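You operate a simulated robot arm through the tools that you are given. There is no shell and no other tool. Be economical: measure what you need, move in short steps, check, and stop when the job is done.

Carry out the task below with a simulated robot arm. There is one attempt and no reset: what you move stays moved.

TASK
Take the glue can that says "G205" from the top of the grey fitting table and put it on the pale blue air filter there.

It is judged by the outcome, as a careful person would: the job done as asked, and still so three seconds after it is handed in. It fails if anything else is knocked over, pushed out of place, dropped, spilled or broken.

THE ROBOT
A 7-joint arm with a two-finger parallel gripper, fixed in place. Base frame: the origin is at the foot of the arm, x ahead of it, y to its left, z up; the work surface is at about z = 0. Lengths are in cm, angles in degrees, forces in N, time in s.
With the tool pointing down near the work surface it reaches from about 24 to 62 cm from the base axis. Its first joint turns from -66.0 to 66.0 degrees. Payload 2.6 kg.
Tool frame: the origin (TCP) lies between the finger pads and is the grasp point; the fingertips stand 3 cm ahead of it; z points along the fingers, y is the line along which they close. The gripper opens to 9.4 cm. The fingers are 2.8 cm wide and 1 cm thick; the gripper's body (5 by 9.6 cm) begins 5.5 cm behind the TCP.
Orientation is told as [roll, pitch, yaw] about the base's x, y, z axes, in that order, counted from this pose: with the fingers straight down and closing along the base's y, the tool's x points along the base's -x, its y along +y and its z along -z.

THE INTERFACE
- The arm moves only by the tool step_arm. Its arguments are lists of equal length, an entry for each row: "hand": the gripper command, from -1 (shut) to 1 (fully open), values between in proportion; "xyz": the shift along the tool's x, y, z in units of 150 mm (1.0 is 150 mm), a list of three; "twist": the turn about the tool's z in units of 120 degrees (1.0 is 120 degrees). In form: {"hand": [hand, ...], "xyz": [[x, y, z], ...], "twist": [twist, ...]}. A call has 1 to 12 rows; each row is the pose to reach, as a shift and turn from the pose commanded when the call began, along the tool's axes at that moment. A call with a number of a shift or a turn outside -1 to 1 is refused whole. A row lasts 0.2 s, in which the tool goes at most 5 cm and 8.6 degrees; a call with a longer step from one row to the next is refused whole, and so is a gripper value outside its range. A pose out of reach is approached as far as the arm can. The call stops where the force on the tool passes 40 N (or 10 N more than at its start, if that is more) or the arm is blocked; 0.2 s more then pass. The fingers move at their own pace (about 7.2 cm/s each) and stop on an object; they squeeze with about 29 N. The grip force told is the motor's: it shows also when the fingers shut on nothing. Time passes only in rows, and 0.2 s behind the last, so rows that repeat a pose let the fingers close. It gives the time, the measured TCP pose, the force on the tool (base axes), the opening and the grip force at its end, in the units of the frame above (readings bear some noise), and new pictures: "pictures" is both (left out), scene, wrist or none.
- Cameras (640 x 400 px; columns grow to the right, rows downward): "scene" is fixed at [2.62, 45.94, 54.53]; the picture's right is [-0.65, -0.76, 0.00], its down [-0.56, 0.48, -0.68] and it looks along [0.51, -0.44, -0.74] (base axes); focal length 257 px, centre (320, 200). "wrist" rides on the gripper at [-3.7, 0, -5.8] in the tool frame; the picture's right is [0.00, -1.00, 0.00], its down [0.97, 0.00, -0.24] and it looks along [0.24, 0.00, 0.97] (tool axes); focal length 218 px, centre (320, 200).
- probe_pixels(camera, pixels): for up to 12 pixels [column, row] of the newest picture of that camera ("zoom" is the newest enlarged one), the place [x, y, z] in the base frame of the surface seen there, good to about 0.2 cm, but the place of the scene camera against the robot may be out by one fixed shift of up to 2.5 cm in any direction. No time passes.
- close_up(camera, box): a new picture of the part [left, top, right, bottom] of that camera's present view, enlarged. No time passes.
- job_done(): hands the job in; it is judged then, once.

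Work in short steps. Measure before you move; look again where a grasp or a placing could have gone wrong, and mend it. You have 60 turns and 120 pictures in all, the two below and enlarged ones among them. Open the gripper and draw the arm clear of the work before you hand the job in, unless the task says otherwise; then end with one line.

The tools are called after ">>>" by a JSON object that holds its "name" and its "arguments". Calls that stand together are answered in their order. step_arm: Moves the arm, as the interface text tells. Its arguments: {"type":"object","properties":{"hand":{"type":"array","items":{"type":"number"}},"xyz":{"type":"array","items":{"type":"array","items":{"type":"number"}}},"twist":{"type":"array","items":{"type":"number"}},"pictures":{"type":"string","enum":["both","scene","wrist","none"]}},"required":["hand","xyz","twist"]} The other tools are called the same way: probe_pixels (camera, pixels) gives the place of the surface under pixels of a picture; close_up (camera, box) takes an enlarged picture of a part of a camera's view; job_done () hands the job in.

At the start:

```text
t: 0.0
position: [45.82, 5.6, 26.48]
orientation: [0.0, 0.0, 0.1]
contact_force: [-0.8, 1.0, -1.0]
width: 9.39
finger_force: 0.0
```

scene: 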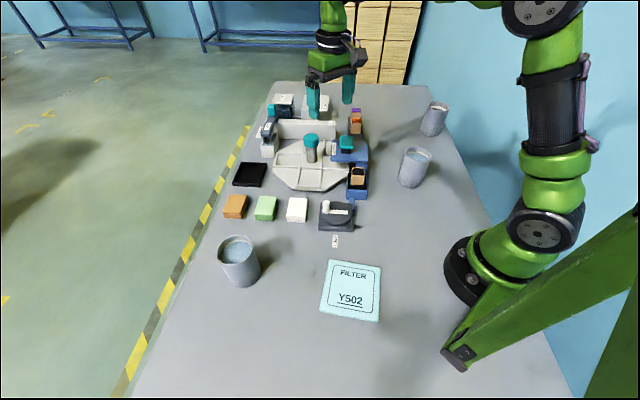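
wrist: 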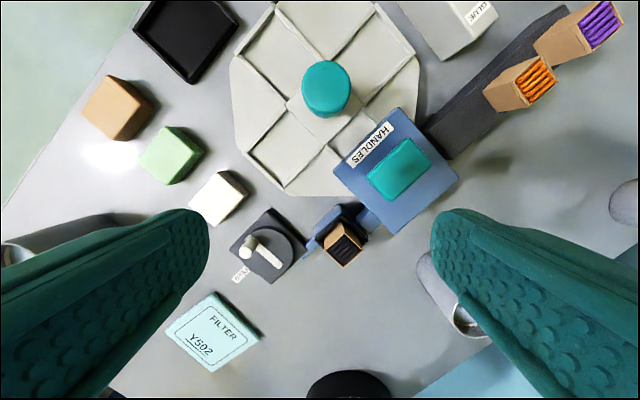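

I look closer at the scene to find the fitting table and the cans.

>>> {"name": "close_up", "arguments": {"camera": "scene", "box": [220, 80, 400, 240]}}

>>> {"name": "close_up", "arguments": {"camera": "wrist", "box": [220, 0, 540, 200]}}

```text
2.50 times, centred on (310, 160) of scene
```

zoom: 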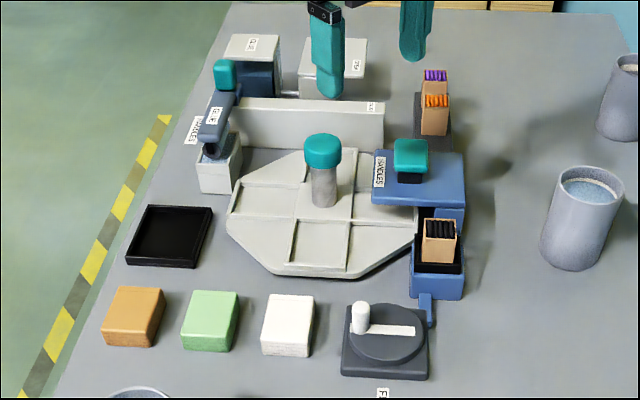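

```text
2.00 times, centred on (380, 100) of wrist
```

zoom: 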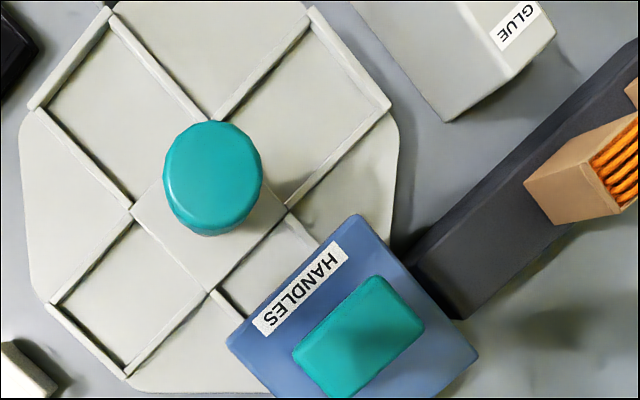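

The object standing on the grey octagon is a likely can; I enlarge it and the labelled things around it to read them.

>>> {"name": "close_up", "arguments": {"camera": "scene", "box": [290, 125, 354, 165]}}

>>> {"name": "close_up", "arguments": {"camera": "scene", "box": [255, 85, 335, 165]}}

>>> {"name": "probe_pixels", "arguments": {"camera": "wrist", "pixels": [[326, 85], [326, 107], [395, 170], [330, 140], [270, 100], [215, 315], [213, 332], [178, 332], [260, 338], [212, 292], [211, 371], [320, 185]]}}

>>> {"name": "probe_pixels", "arguments": {"camera": "scene", "pixels": [[311, 139], [311, 155], [290, 175], [330, 262], [381, 268], [379, 320], [320, 310], [351, 290], [346, 142], [283, 125]]}}

```text
10.00 times, centred on (322, 145) of scene
```

zoom: 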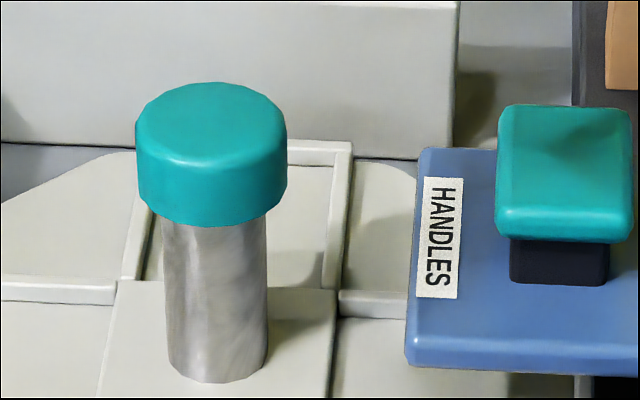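

```text
5.00 times, centred on (295, 125) of scene
```

zoom: 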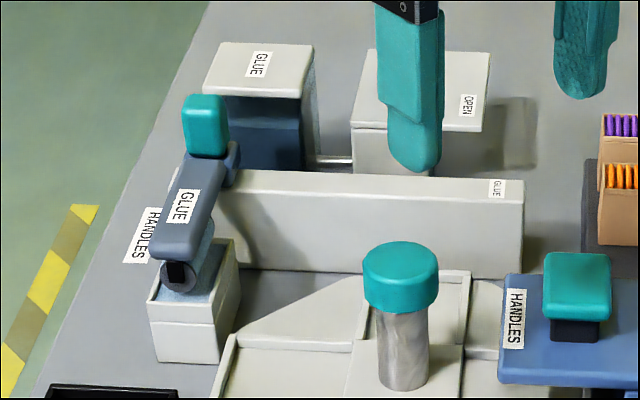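

```text
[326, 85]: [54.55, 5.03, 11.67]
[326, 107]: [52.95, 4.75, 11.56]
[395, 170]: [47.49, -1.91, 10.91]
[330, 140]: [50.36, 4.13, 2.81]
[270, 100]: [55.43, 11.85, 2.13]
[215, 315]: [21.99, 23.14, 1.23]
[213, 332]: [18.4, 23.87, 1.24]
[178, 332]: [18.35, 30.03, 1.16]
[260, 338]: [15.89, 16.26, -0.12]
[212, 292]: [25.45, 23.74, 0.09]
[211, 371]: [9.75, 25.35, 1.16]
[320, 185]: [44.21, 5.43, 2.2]
```

```text
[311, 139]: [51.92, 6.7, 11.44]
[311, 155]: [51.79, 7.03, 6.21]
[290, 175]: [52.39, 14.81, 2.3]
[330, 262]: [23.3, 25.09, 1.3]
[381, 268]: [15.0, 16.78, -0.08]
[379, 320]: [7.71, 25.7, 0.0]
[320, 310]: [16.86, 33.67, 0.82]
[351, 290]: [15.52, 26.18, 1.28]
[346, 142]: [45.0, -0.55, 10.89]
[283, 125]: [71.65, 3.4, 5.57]
```

No "G205" is visible yet. I enlarge the remaining labelled things before moving.

>>> {"name": "close_up", "arguments": {"camera": "scene", "box": [300, 190, 380, 250]}}

>>> {"name": "close_up", "arguments": {"camera": "scene", "box": [325, 100, 389, 204]}}

>>> {"name": "close_up", "arguments": {"camera": "scene", "box": [255, 88, 307, 162]}}

>>> {"name": "close_up", "arguments": {"camera": "wrist", "box": [180, 160, 440, 380]}}

```text
6.67 times, centred on (340, 220) of scene
```

zoom: 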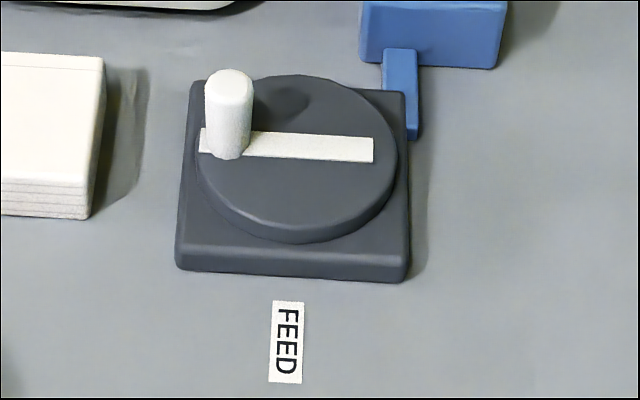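

```text
3.85 times, centred on (357, 152) of scene
```

zoom: 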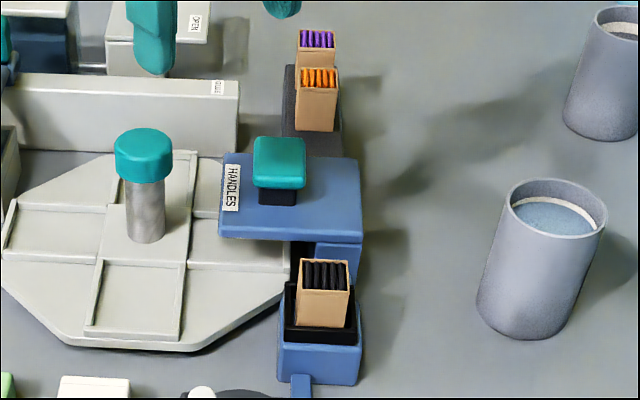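

```text
5.41 times, centred on (281, 125) of scene
```

zoom: 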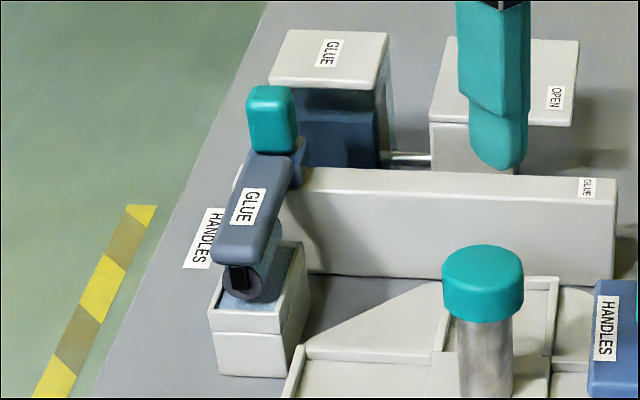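

```text
1.82 times, centred on (310, 270) of wrist
```

zoom: 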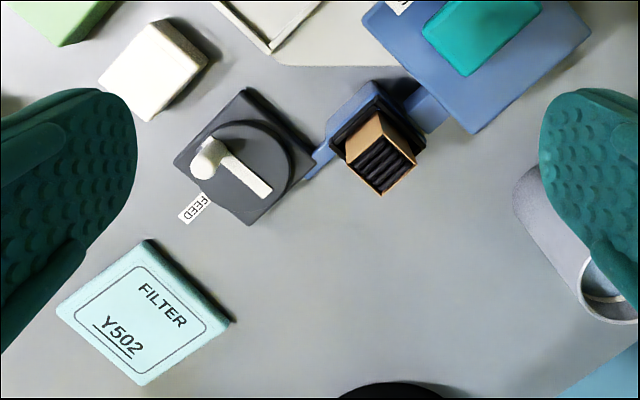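

The fitting table may be the whole grey work surface, and the three grey open cans at (240,262), (415,167), (434,118) may be the glue cans. I enlarge and measure them.

>>> {"name": "close_up", "arguments": {"camera": "scene", "box": [205, 225, 275, 295]}}

>>> {"name": "close_up", "arguments": {"camera": "scene", "box": [385, 95, 455, 195]}}

>>> {"name": "probe_pixels", "arguments": {"camera": "scene", "pixels": [[237, 247], [221, 246], [253, 246], [240, 270], [416, 158], [400, 155], [431, 155], [411, 175], [438, 106], [431, 125], [243, 287], [411, 187]]}}

```text
5.71 times, centred on (240, 260) of scene
```

zoom: 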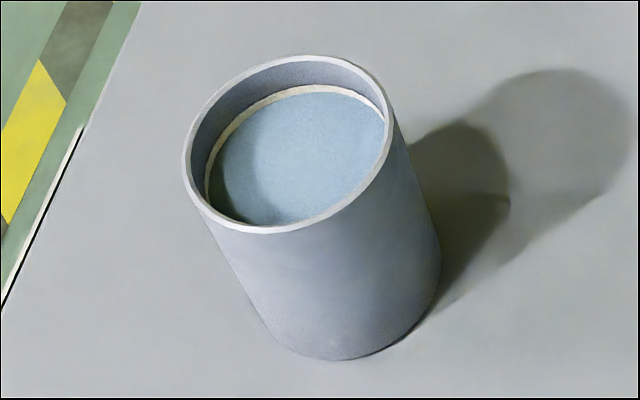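

```text
4.00 times, centred on (420, 145) of scene
```

zoom: 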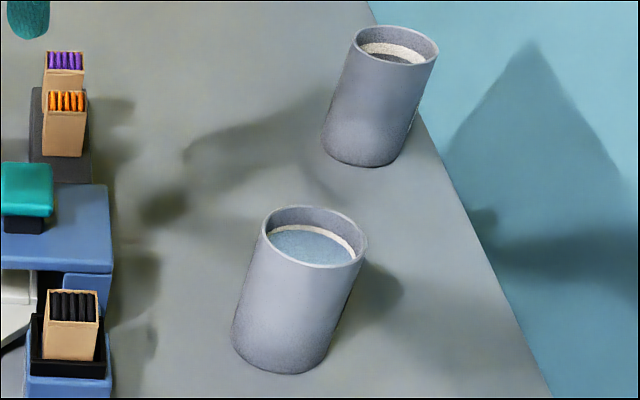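

```text
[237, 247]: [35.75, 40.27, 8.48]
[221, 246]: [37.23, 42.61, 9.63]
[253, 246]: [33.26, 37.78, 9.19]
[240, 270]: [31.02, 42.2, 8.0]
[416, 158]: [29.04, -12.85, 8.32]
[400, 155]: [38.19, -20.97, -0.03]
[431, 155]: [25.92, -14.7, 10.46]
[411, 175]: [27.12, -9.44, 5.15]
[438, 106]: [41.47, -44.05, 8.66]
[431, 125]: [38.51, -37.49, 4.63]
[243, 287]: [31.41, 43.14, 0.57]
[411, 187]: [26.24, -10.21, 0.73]
```

The three cans (about 8 cm wide, 11 high) have no writing on the sides that the scene camera sees, so I use the wrist camera to view their far sides. First, can A near (34.5, 40.5).

>>> {"name": "step_arm", "arguments": {"hand": [1, 1, 1, 1, 1, 1], "xyz": [[-0.015, 0.12, 0.05], [-0.03, 0.24, 0.1], [-0.045, 0.36, 0.15], [-0.06, 0.48, 0.2], [-0.08, 0.6, 0.25], [-0.093, 0.73, 0.27]], "twist": [0.0625, 0.125, 0.1875, 0.25, 0.3125, 0.375], "pictures": "none"}}

>>> {"name": "step_arm", "arguments": {"hand": [1, 1, 1, 1], "xyz": [[0.13, 0.13, 0.06], [0.26, 0.26, 0.12], [0.39, 0.39, 0.18], [0.52, 0.52, 0.25]], "twist": [0, 0, 0, 0], "pictures": "wrist"}}

```text
t: 1.4
position: [47.22, 16.53, 22.47]
orientation: [0.0, -0.1, -45.3]
contact_force: [0.2, 0.0, -0.1]
width: 9.41
finger_force: 0.0
```

```text
t: 2.4
position: [47.26, 27.35, 18.65]
orientation: [0.1, -0.1, -44.9]
contact_force: [0.5, -0.9, -0.7]
width: 9.39
finger_force: 0.1
```

wrist: 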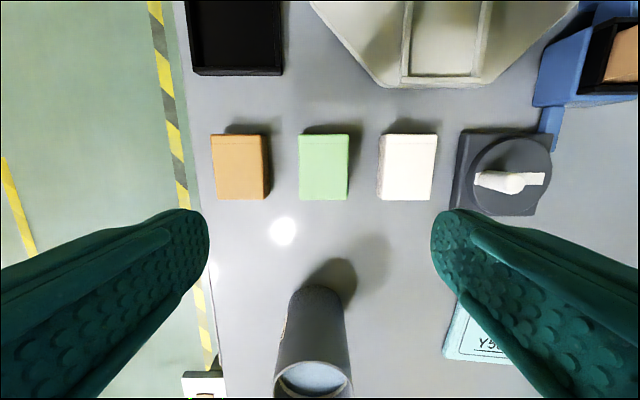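

Can A stands at (312,350) with a hint of a label on its left edge at (285,325); also a thing at (204,385). I enlarge both.

>>> {"name": "close_up", "arguments": {"camera": "wrist", "box": [260, 280, 370, 400]}}

>>> {"name": "close_up", "arguments": {"camera": "wrist", "box": [170, 350, 240, 400]}}

```text
3.33 times, centred on (315, 340) of wrist
```

zoom: 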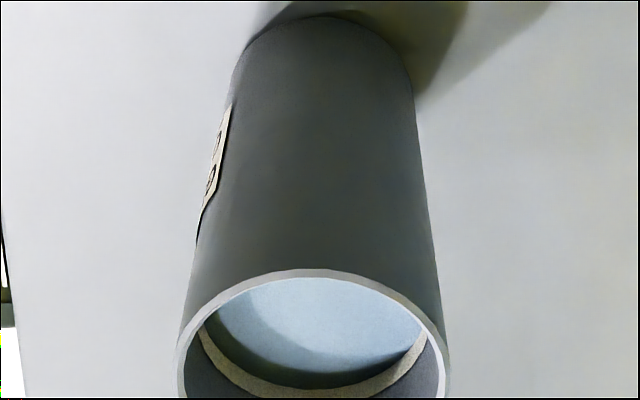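

```text
8.00 times, centred on (205, 375) of wrist
```

zoom: 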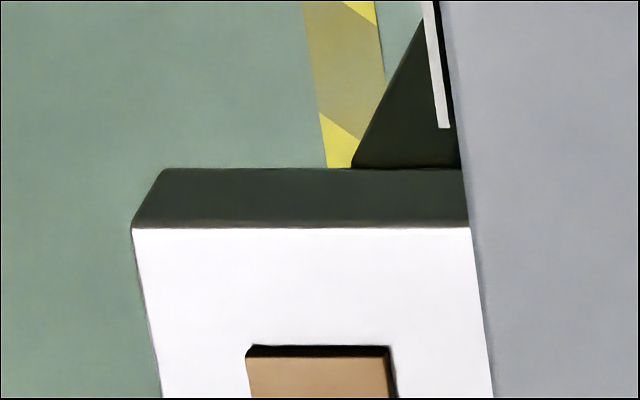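

The label sits on can A's outer (+x,+y) side. I move the camera round to that side, keeping the fingertips well above the 11 cm rim.

>>> {"name": "step_arm", "arguments": {"hand": [1, 1, 1, 1, 1, 1, 1], "xyz": [[0.12, 0.077, 0], [0.24, 0.154, 0], [0.36, 0.23, 0], [0.48, 0.307, 0], [0.6, 0.384, 0], [0.72, 0.46, 0], [0.844, 0.537, 0]], "twist": [-0.065, -0.13, -0.195, -0.26, -0.325, -0.39, -0.45], "pictures": "wrist"}}

```text
t: 4.0
position: [42.34, 42.34, 18.64]
orientation: [0.0, 0.0, 9.1]
contact_force: [0.7, 0.4, -0.8]
width: 9.39
finger_force: 0.0
out of reach, approached as far as the arm can: row 7
```

wrist: 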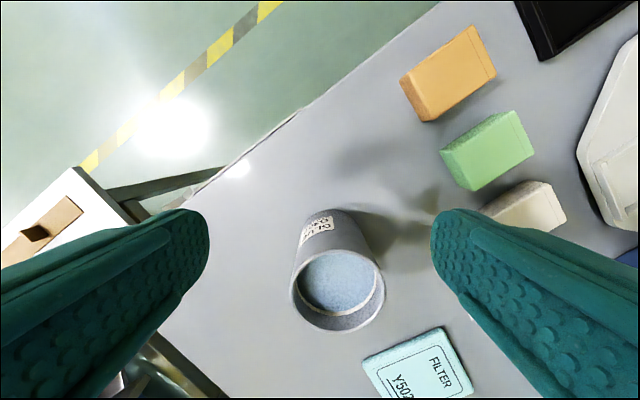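

>>> {"name": "close_up", "arguments": {"camera": "wrist", "box": [285, 200, 365, 250]}}

>>> {"name": "probe_pixels", "arguments": {"camera": "wrist", "pixels": [[293, 295], [384, 292], [335, 252], [345, 330], [318, 230], [338, 285]]}}

```text
8.00 times, centred on (325, 225) of wrist
```

zoom: 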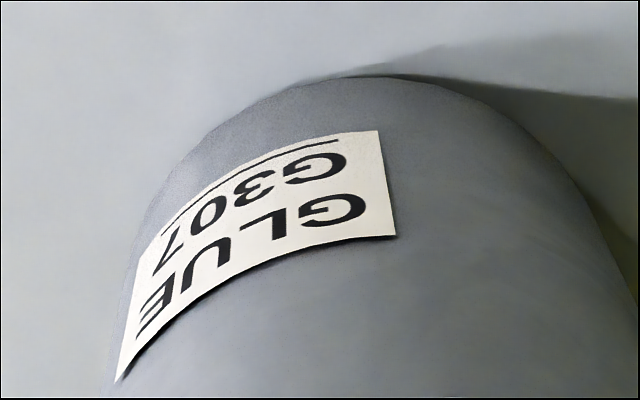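

```text
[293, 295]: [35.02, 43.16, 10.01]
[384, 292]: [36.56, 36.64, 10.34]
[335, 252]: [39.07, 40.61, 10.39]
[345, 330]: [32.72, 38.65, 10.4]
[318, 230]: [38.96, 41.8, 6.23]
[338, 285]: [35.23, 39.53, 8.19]
```

Can A says G307, so it is not the one. I raise and go over to can B near (29,-12), turning the camera so that it will see its far side.

>>> {"name": "step_arm", "arguments": {"hand": [1, 1, 1, 1, 1, 1], "xyz": [[0.02, -0.15, -0.1], [0.05, -0.3, -0.2], [0.07, -0.45, -0.3], [0.1, -0.6, -0.4], [0.12, -0.75, -0.4], [0.146, -0.922, -0.4]], "twist": [0.065, 0.13, 0.195, 0.26, 0.325, 0.39], "pictures": "none"}}

>>> {"name": "step_arm", "arguments": {"hand": [1, 1, 1, 1, 1], "xyz": [[-0.148, -0.19, 0], [-0.296, -0.38, 0], [-0.444, -0.57, 0], [-0.592, -0.757, 0], [-0.739, -0.946, 0]], "twist": [0, 0, 0, 0, 0], "pictures": "none"}}

>>> {"name": "step_arm", "arguments": {"hand": [1, 1, 1, 1, 1], "xyz": [[-0.148, -0.19, 0], [-0.296, -0.38, 0], [-0.444, -0.57, 0], [-0.592, -0.757, 0], [-0.739, -0.946, 0]], "twist": [0, 0, 0, 0, 0], "pictures": "none"}}

>>> {"name": "step_arm", "arguments": {"hand": [1, 1, 1, 1], "xyz": [[-0.148, -0.19, 0], [-0.296, -0.38, 0], [-0.444, -0.57, 0], [-0.575, -0.735, 0]], "twist": [0, 0, 0, 0], "pictures": "wrist"}}

```text
t: 5.4
position: [42.35, 28.29, 24.49]
orientation: [0.0, 0.0, -38.0]
contact_force: [-0.2, 0.5, -0.5]
width: 9.43
finger_force: 0.1
```

```text
t: 6.6
position: [42.52, 10.21, 24.48]
orientation: [0.2, 0.0, -37.9]
contact_force: [0.0, 0.5, -1.0]
width: 9.38
finger_force: 0.1
```

```text
t: 7.8
position: [42.48, -7.67, 24.47]
orientation: [0.2, 0.0, -37.8]
contact_force: [0.3, -0.1, -0.2]
width: 9.41
finger_force: 0.0
```

```text
t: 8.8
position: [42.51, -21.8, 24.64]
orientation: [0.1, -0.2, -37.8]
contact_force: [-0.4, -0.5, 0.2]
width: 9.4
finger_force: 0.1
```

wrist: 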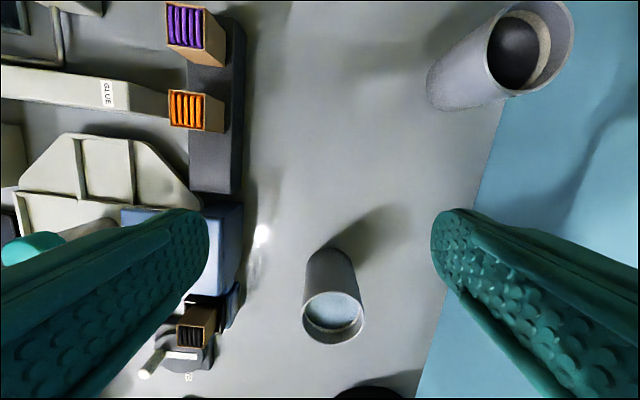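

Can B is at (333,300), can C at (505,50). I enlarge both and measure their rims.

>>> {"name": "close_up", "arguments": {"camera": "wrist", "box": [290, 235, 380, 350]}}

>>> {"name": "close_up", "arguments": {"camera": "wrist", "box": [415, 0, 585, 115]}}

>>> {"name": "probe_pixels", "arguments": {"camera": "wrist", "pixels": [[302, 318], [364, 317], [333, 291], [334, 341], [487, 50], [574, 40], [530, 3], [515, 96], [515, 50], [333, 312], [430, 95]]}}

```text
3.48 times, centred on (335, 292) of wrist
```

zoom: 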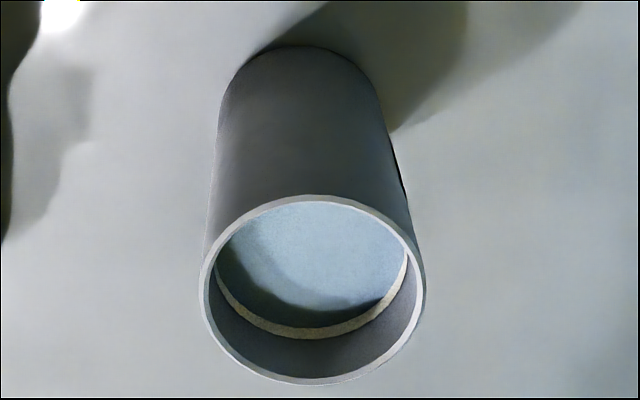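

```text
3.48 times, centred on (500, 58) of wrist
```

zoom: 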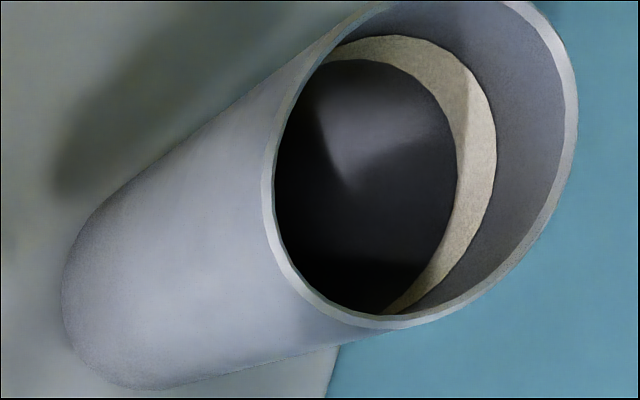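

```text
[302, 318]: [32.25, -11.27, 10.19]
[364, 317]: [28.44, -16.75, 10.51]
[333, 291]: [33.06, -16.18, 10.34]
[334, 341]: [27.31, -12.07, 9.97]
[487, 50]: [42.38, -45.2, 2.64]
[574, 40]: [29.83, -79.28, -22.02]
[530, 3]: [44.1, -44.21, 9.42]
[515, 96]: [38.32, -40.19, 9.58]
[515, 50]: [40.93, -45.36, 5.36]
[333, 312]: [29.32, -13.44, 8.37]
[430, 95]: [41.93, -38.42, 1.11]
```

A label edge shows on can B's right side, i.e. facing (-x,-y). I go round to that side.

>>> {"name": "step_arm", "arguments": {"hand": [1, 1, 1, 1, 1, 1, 1], "xyz": [[0.08, -0.124, 0.04], [0.16, -0.248, 0.08], [0.24, -0.37, 0.12], [0.32, -0.5, 0.16], [0.4, -0.62, 0.2], [0.48, -0.74, 0.24], [0.551, -0.867, 0.27]], "twist": [0.0625, 0.125, 0.1875, 0.25, 0.3125, 0.375, 0.435], "pictures": "wrist"}}

```text
t: 10.4
position: [28.03, -26.94, 20.45]
orientation: [0.1, 0.0, -90.2]
contact_force: [-0.2, 0.0, -0.2]
width: 9.41
finger_force: 0.0
```

wrist: 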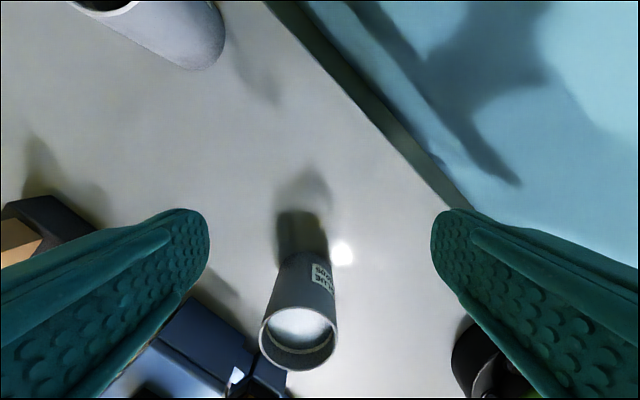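

>>> {"name": "close_up", "arguments": {"camera": "wrist", "box": [285, 245, 355, 315]}}

>>> {"name": "probe_pixels", "arguments": {"camera": "wrist", "pixels": [[261, 337], [337, 338], [300, 309], [298, 370], [322, 278], [298, 335]]}}

```text
5.71 times, centred on (320, 280) of wrist
```

zoom: 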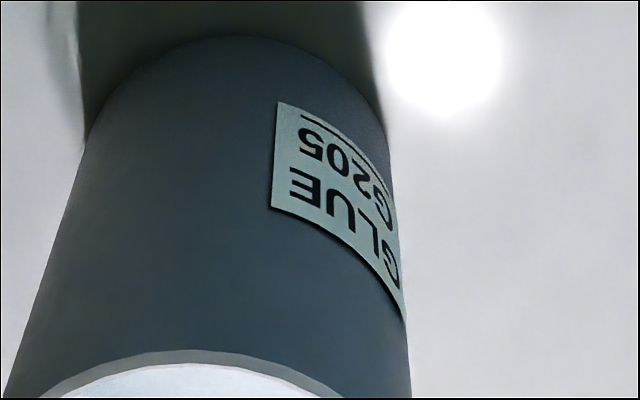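

```text
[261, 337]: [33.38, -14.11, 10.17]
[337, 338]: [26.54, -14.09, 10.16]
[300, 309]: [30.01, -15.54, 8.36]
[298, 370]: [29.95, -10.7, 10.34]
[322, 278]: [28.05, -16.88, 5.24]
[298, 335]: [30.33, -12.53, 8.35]
```

Can B says "GLUE G205": centre about (30.0,-14.1), 7 cm wide, rim z 10.3. I go above it, turning the hand back to a natural yaw.

>>> {"name": "step_arm", "arguments": {"hand": [1, 1, 1, 1, 1, 1, 1, 1], "xyz": [[0.107, 0.016, 0], [0.214, 0.033, 0], [0.321, 0.05, 0], [0.428, 0.066, 0], [0.535, 0.082, 0], [0.642, 0.1, 0], [0.75, 0.115, 0], [0.856, 0.131, 0]], "twist": [-0.0675, -0.135, -0.2, -0.27, -0.335, -0.4, -0.47, -0.54], "pictures": "both"}}

```text
t: 12.2
position: [29.97, -14.1, 20.54]
orientation: [0.1, -0.1, -25.1]
contact_force: [0.7, 1.2, 0.0]
width: 9.4
finger_force: 0.0
```

scene: 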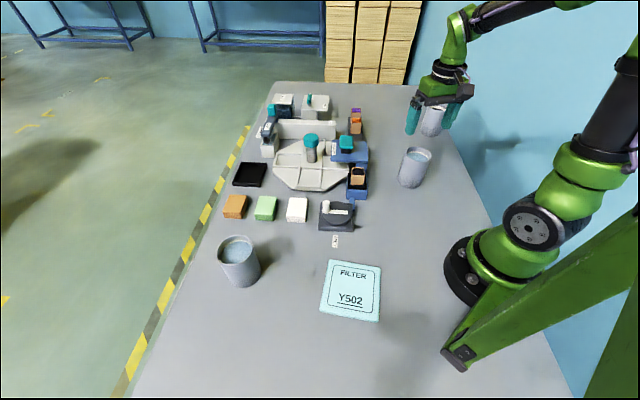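
wrist: 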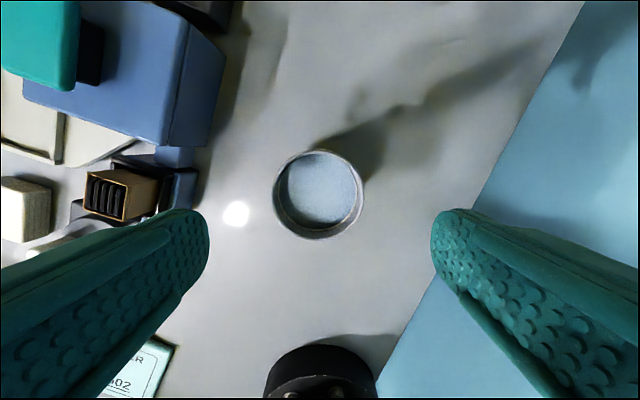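

The can is centred between the fingers (columns 275–363). I check the rim and the nearest neighbour, the black-stick box, before going down.

>>> {"name": "probe_pixels", "arguments": {"camera": "wrist", "pixels": [[273, 194], [364, 194], [319, 151], [319, 240], [150, 195], [190, 190], [205, 130], [318, 350]]}}

```text
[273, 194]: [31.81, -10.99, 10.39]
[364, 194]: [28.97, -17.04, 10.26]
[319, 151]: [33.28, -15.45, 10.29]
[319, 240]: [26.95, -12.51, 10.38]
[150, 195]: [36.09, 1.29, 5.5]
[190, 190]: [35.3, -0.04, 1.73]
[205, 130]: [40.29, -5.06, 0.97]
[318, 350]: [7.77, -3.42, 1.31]
```

Centre confirmed at (30.2,-14.0) with ample clearance. I go down to z ≈ 7.

>>> {"name": "step_arm", "arguments": {"hand": [1, 1, 1, 1, 1, 1], "xyz": [[-0.015, 0, 0.15], [-0.015, 0, 0.3], [-0.015, 0, 0.45], [-0.015, 0, 0.6], [-0.015, 0, 0.75], [-0.015, 0, 0.9]], "twist": [0, 0, 0, 0, 0, 0], "pictures": "wrist"}}

```text
t: 13.6
position: [30.26, -14.17, 6.88]
orientation: [0.0, -0.1, -25.3]
contact_force: [0.6, 0.9, -0.9]
width: 9.42
finger_force: 0.0
```

wrist: 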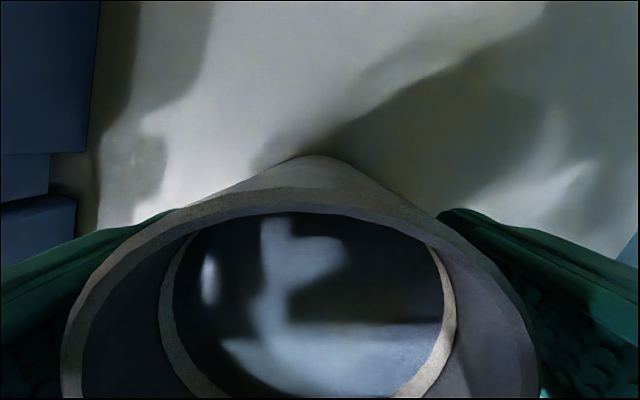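

The fingers straddle the can. I close on it.

>>> {"name": "step_arm", "arguments": {"hand": [0.5, 0.3, 0, -0.5, -1, -1], "xyz": [[0, 0, 0], [0, 0, 0], [0, 0, 0], [0, 0, 0], [0, 0, 0], [0, 0, 0]], "twist": [0, 0, 0, 0, 0, 0], "pictures": "none"}}

>>> {"name": "step_arm", "arguments": {"hand": [-1, -1, -1, -1], "xyz": [[0, 0, -0.03], [0, 0, -0.08], [0, 0, -0.14], [0, 0, -0.2]], "twist": [0, 0, 0, 0], "pictures": "both"}}

```text
t: 15.0
position: [30.21, -14.15, 6.86]
orientation: [0.0, 0.0, -25.2]
contact_force: [-0.8, -0.1, -0.1]
width: 7.14
finger_force: 28.7
```

```text
t: 16.0
position: [30.34, -14.32, 10.0]
orientation: [0.0, 0.0, -25.2]
contact_force: [-0.8, -0.5, -3.5]
width: 7.14
finger_force: 28.8
```

scene: 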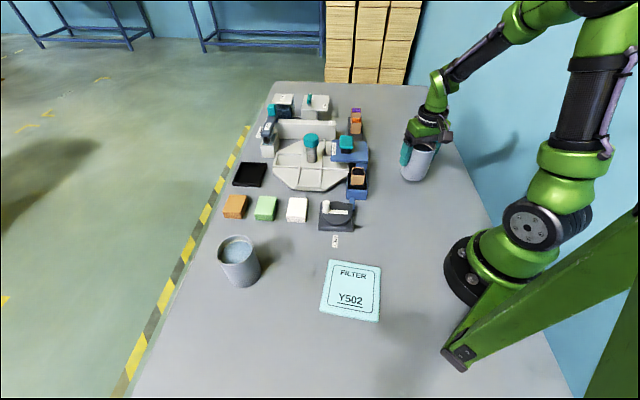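
wrist: 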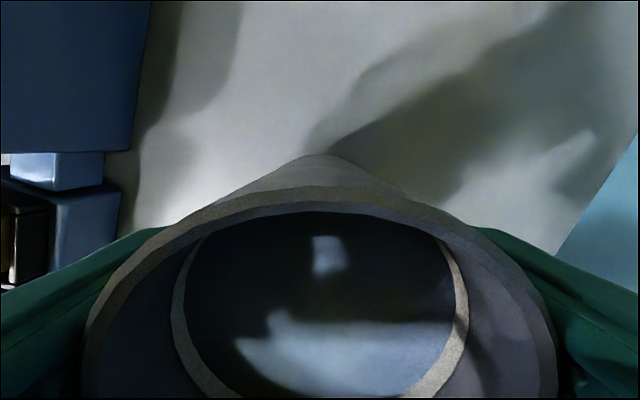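

Held at 7.14 cm and lifted. I raise it gently to z ≈ 22.

>>> {"name": "step_arm", "arguments": {"hand": [-1, -1, -1, -1, -1, -1, -1, -1, -1], "xyz": [[0, 0, -0.03], [0, 0, -0.1], [0, 0, -0.2], [0, 0, -0.32], [0, 0, -0.44], [0, 0, -0.56], [0, 0, -0.68], [0, 0, -0.76], [0, 0, -0.8]], "twist": [0, 0, 0, 0, 0, 0, 0, 0, 0], "pictures": "none"}}

```text
t: 18.0
position: [30.25, -14.25, 22.01]
orientation: [0.0, -0.1, -25.2]
contact_force: [0.4, 1.1, -4.2]
width: 7.12
finger_force: 29.2
```

Next I swing gently to (31.8, 0), turning the hand with the arm.

>>> {"name": "step_arm", "arguments": {"hand": [-1, -1, -1, -1, -1, -1, -1, -1, -1, -1], "xyz": [[0.01, 0.03, 0], [0.04, 0.11, 0], [0.075, 0.22, 0], [0.12, 0.34, 0], [0.16, 0.46, 0], [0.2, 0.58, 0], [0.245, 0.7, 0], [0.28, 0.8, 0], [0.304, 0.87, 0], [0.314, 0.902, 0]], "twist": [-0.01, -0.03, -0.055, -0.08, -0.107, -0.135, -0.16, -0.185, -0.2, -0.21], "pictures": "none"}}

```text
t: 20.2
position: [31.64, 0.07, 21.96]
orientation: [-0.1, 0.0, 0.0]
contact_force: [0.2, 0.1, -3.6]
width: 7.16
finger_force: 28.8
```

Now on to (27, 14) in the same manner.

>>> {"name": "step_arm", "arguments": {"hand": [-1, -1, -1, -1, -1, -1, -1, -1, -1, -1], "xyz": [[0.01, 0.03, 0], [0.04, 0.11, 0], [0.075, 0.22, 0], [0.12, 0.34, 0], [0.16, 0.46, 0], [0.2, 0.58, 0], [0.245, 0.7, 0], [0.28, 0.82, 0], [0.3, 0.9, 0], [0.31, 0.93, 0]], "twist": [-0.01, -0.03, -0.06, -0.09, -0.12, -0.15, -0.175, -0.2, -0.215, -0.225], "pictures": "both"}}

```text
t: 22.4
position: [27.02, 14.08, 21.88]
orientation: [0.0, -0.1, 27.0]
contact_force: [-0.4, 0.1, -3.6]
width: 7.14
finger_force: 29.1
```

scene: 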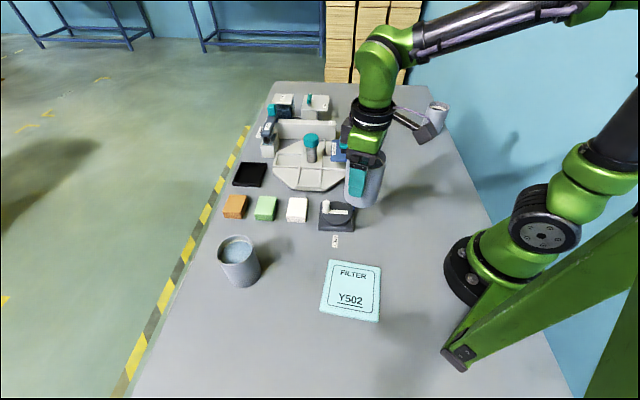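
wrist: 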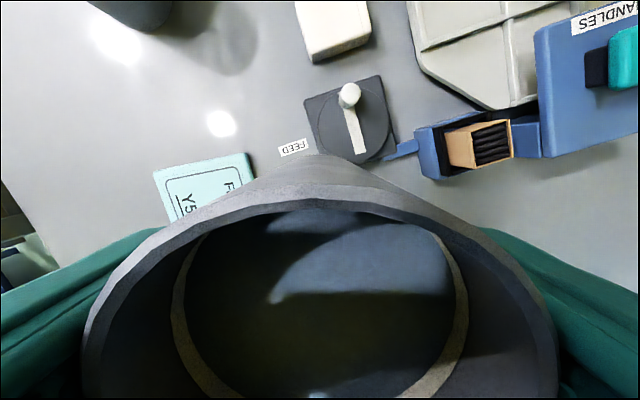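

I measure the filter's corners with both cameras.

>>> {"name": "probe_pixels", "arguments": {"camera": "wrist", "pixels": [[246, 156], [157, 173], [190, 205], [215, 183], [250, 172], [172, 215]]}}

>>> {"name": "probe_pixels", "arguments": {"camera": "scene", "pixels": [[332, 263], [379, 268], [376, 317], [322, 309], [338, 280], [377, 285], [352, 290], [349, 312], [326, 285], [355, 264]]}}

```text
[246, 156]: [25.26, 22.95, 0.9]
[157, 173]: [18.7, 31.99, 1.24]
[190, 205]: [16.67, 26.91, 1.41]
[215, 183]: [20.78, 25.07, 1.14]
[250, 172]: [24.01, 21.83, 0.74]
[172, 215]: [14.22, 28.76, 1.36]
```

```text
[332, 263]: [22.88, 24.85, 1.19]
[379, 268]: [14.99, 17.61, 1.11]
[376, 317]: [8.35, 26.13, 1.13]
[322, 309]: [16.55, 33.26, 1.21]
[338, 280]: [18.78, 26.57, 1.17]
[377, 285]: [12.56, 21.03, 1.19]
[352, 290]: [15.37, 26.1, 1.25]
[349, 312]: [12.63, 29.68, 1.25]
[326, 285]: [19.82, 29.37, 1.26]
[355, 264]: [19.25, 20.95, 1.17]
```

The filter, in the robot's frame, is centred at about (17.4, 24.3) with top z ≈ 1.2, about 11.5 cm square. I move above it.

>>> {"name": "step_arm", "arguments": {"hand": [-1, -1, -1, -1, -1, -1, -1, -1, -1, -1], "xyz": [[0.008, 0.03, 0], [0.03, 0.11, 0], [0.063, 0.22, 0], [0.1, 0.34, 0], [0.132, 0.46, 0], [0.166, 0.58, 0], [0.2, 0.7, 0], [0.23, 0.8, 0], [0.25, 0.87, 0], [0.259, 0.902, 0]], "twist": [-0.01, -0.03, -0.06, -0.09, -0.12, -0.15, -0.175, -0.2, -0.215, -0.225], "pictures": "both"}}

```text
t: 24.6
position: [17.49, 24.26, 21.94]
orientation: [-0.2, 0.0, 54.1]
contact_force: [-0.2, -0.1, -2.7]
width: 7.17
finger_force: 28.3
```

scene: 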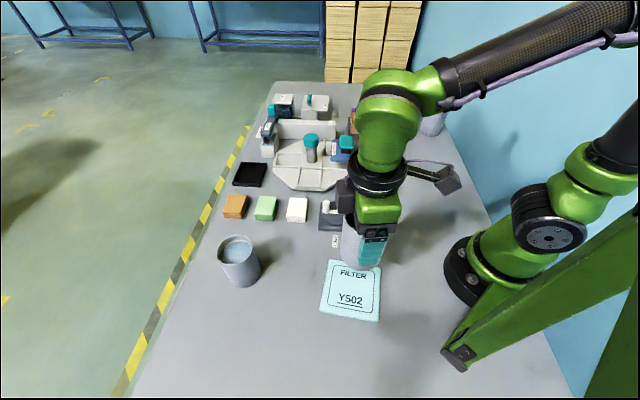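
wrist: 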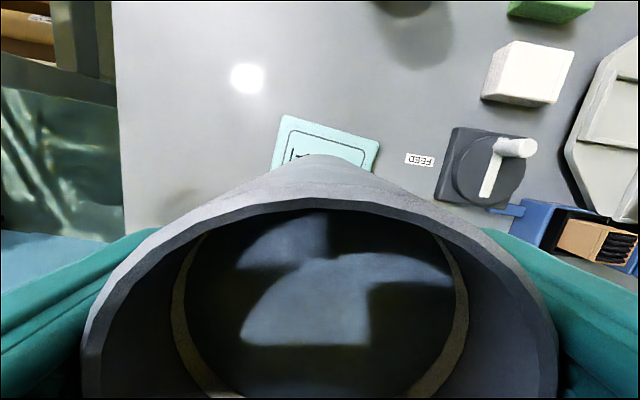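

>>> {"name": "probe_pixels", "arguments": {"camera": "wrist", "pixels": [[285, 117], [378, 144], [274, 165], [370, 168]]}}

```text
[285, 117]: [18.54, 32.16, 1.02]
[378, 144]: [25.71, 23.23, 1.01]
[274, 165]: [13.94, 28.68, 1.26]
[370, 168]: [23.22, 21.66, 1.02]
```

Consistent: centre ≈ (17.6, 24.2). I lower to just above the filter.

>>> {"name": "step_arm", "arguments": {"hand": [-1, -1, -1, -1, -1, -1, -1, -1, -1, -1], "xyz": [[0, 0, 0.04], [0, 0, 0.13], [0, 0, 0.25], [0, 0, 0.37], [0, 0, 0.49], [0, 0, 0.61], [0, 0, 0.73], [0, 0, 0.81], [0, 0, 0.86], [0, 0, 0.88]], "twist": [0, 0, 0, 0, 0, 0, 0, 0, 0, 0], "pictures": "both"}}

>>> {"name": "close_up", "arguments": {"camera": "scene", "box": [300, 200, 420, 330]}}

```text
t: 26.8
position: [17.56, 24.28, 8.71]
orientation: [0.1, 0.0, 54.0]
contact_force: [0.5, 0.1, -4.3]
width: 7.15
finger_force: 28.5
```

scene: 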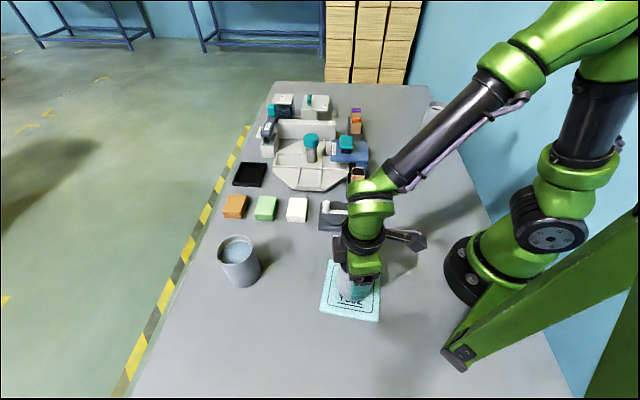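
wrist: 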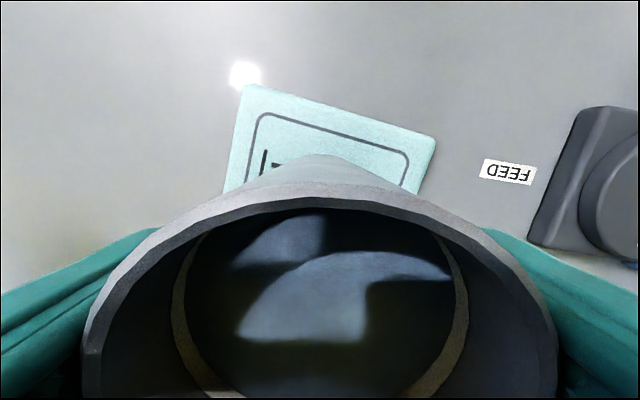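

```text
3.08 times, centred on (360, 265) of scene
```

zoom: 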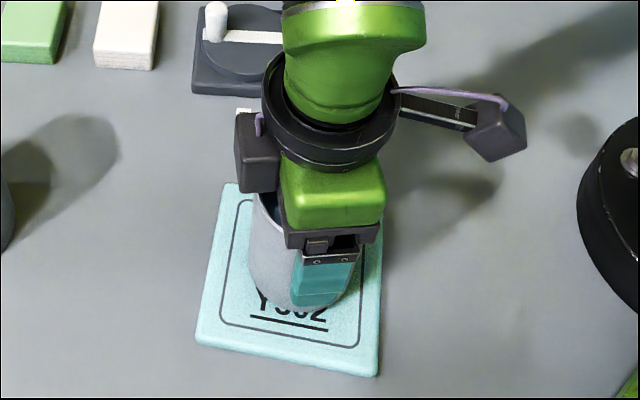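

The can sits over the middle of the filter, about half a centimetre up. I creep down until contact shows.

>>> {"name": "step_arm", "arguments": {"hand": [-1, -1, -1, -1], "xyz": [[0, 0, 0.01], [0, 0, 0.02], [0, 0, 0.028], [0, 0, 0.028]], "twist": [0, 0, 0, 0], "pictures": "none"}}

```text
t: 27.8
position: [17.56, 24.3, 8.34]
orientation: [-0.2, 0.0, 54.0]
contact_force: [-0.6, 0.5, -3.5]
width: 7.15
finger_force: 28.8
```

>>> {"name": "step_arm", "arguments": {"hand": [-1, -1, -1], "xyz": [[0, 0, 0.008], [0, 0, 0.012], [0, 0, 0.012]], "twist": [0, 0, 0], "pictures": "none"}}

```text
t: 28.6
position: [17.59, 24.42, 8.14]
orientation: [0.0, -0.1, 54.1]
contact_force: [0.0, -3.5, 8.0]
width: 7.16
finger_force: 28.4
```

The force turned to +8 N: the can rests on the filter. I open slowly and look.

>>> {"name": "step_arm", "arguments": {"hand": [0.55, 0.6, 0.7, 0.85, 1, 1], "xyz": [[0, 0, 0], [0, 0, 0], [0, 0, 0], [0, 0, 0], [0, 0, 0], [0, 0, 0]], "twist": [0, 0, 0, 0, 0, 0], "pictures": "wrist"}}

```text
t: 30.0
position: [17.56, 24.36, 8.25]
orientation: [-0.2, -0.1, 53.9]
contact_force: [0.2, 0.7, -0.5]
width: 9.4
finger_force: 0.0
```

wrist: 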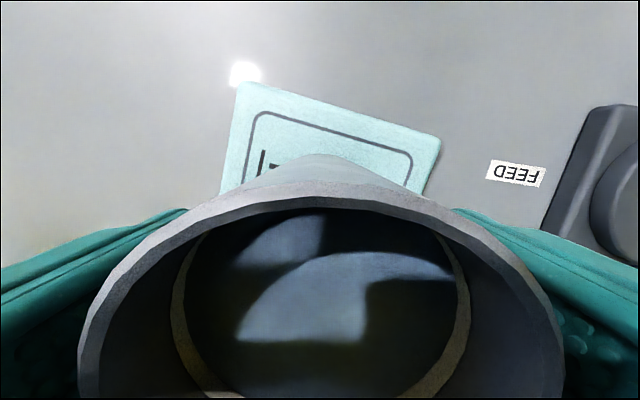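

Both fingers are free of the can; I rise straight up, then draw away.

>>> {"name": "step_arm", "arguments": {"hand": [1, 1, 1, 1, 1, 1, 1], "xyz": [[0, 0, -0.07], [0, 0, -0.2], [0, 0, -0.35], [0, 0, -0.5], [0, 0, -0.65], [0, 0, -0.8], [0, 0, -0.95]], "twist": [0, 0, 0, 0, 0, 0, 0], "pictures": "wrist"}}

>>> {"name": "step_arm", "arguments": {"hand": [1, 1, 1, 1, 1], "xyz": [[-0.1, -0.18, 0], [-0.2, -0.36, 0], [-0.3, -0.54, 0], [-0.4, -0.72, 0], [-0.5, -0.9, 0]], "twist": [0.06, 0.12, 0.18, 0.24, 0.3], "pictures": "both"}}

>>> {"name": "close_up", "arguments": {"camera": "scene", "box": [290, 190, 420, 340]}}

```text
t: 31.6
position: [17.56, 24.21, 22.34]
orientation: [-0.2, -0.1, 54.0]
contact_force: [-0.2, -0.4, 0.0]
width: 9.4
finger_force: 0.0
```

wrist: 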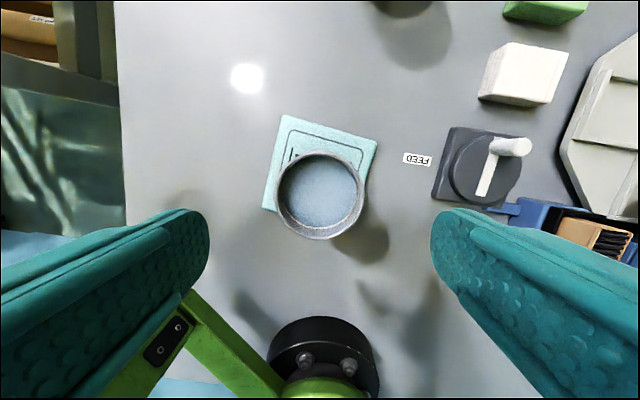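

```text
t: 32.8
position: [32.96, 22.5, 22.3]
orientation: [0.0, 0.0, 17.8]
contact_force: [-0.4, 0.6, 0.1]
width: 9.39
finger_force: 0.1
```

scene: 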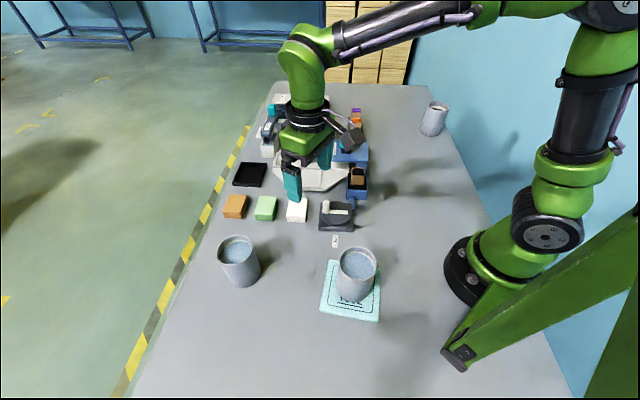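
wrist: 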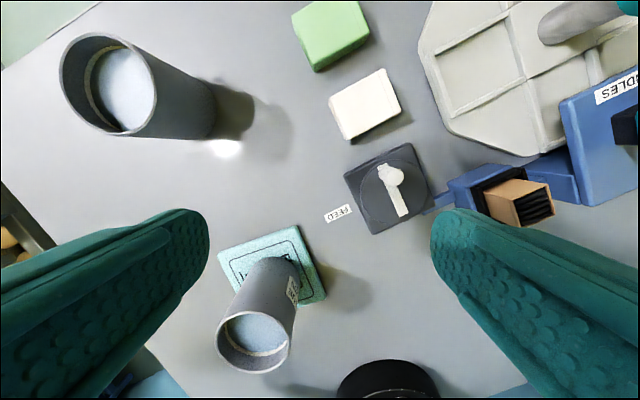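

```text
2.67 times, centred on (355, 265) of scene
```

zoom: 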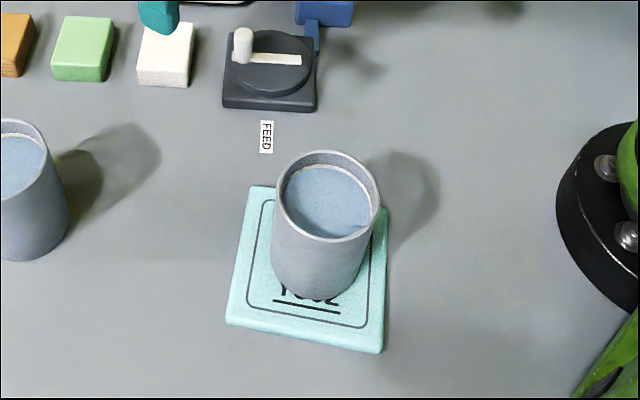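

The G205 can stands upright on the filter, well within its edges, nothing else has moved, and the arm is clear.

>>> {"name": "job_done", "arguments": {}}

```text
The job is handed in.
```

The G205 glue can is on the pale blue air filter, upright and near its middle, and the last pictures show nothing else disturbed.
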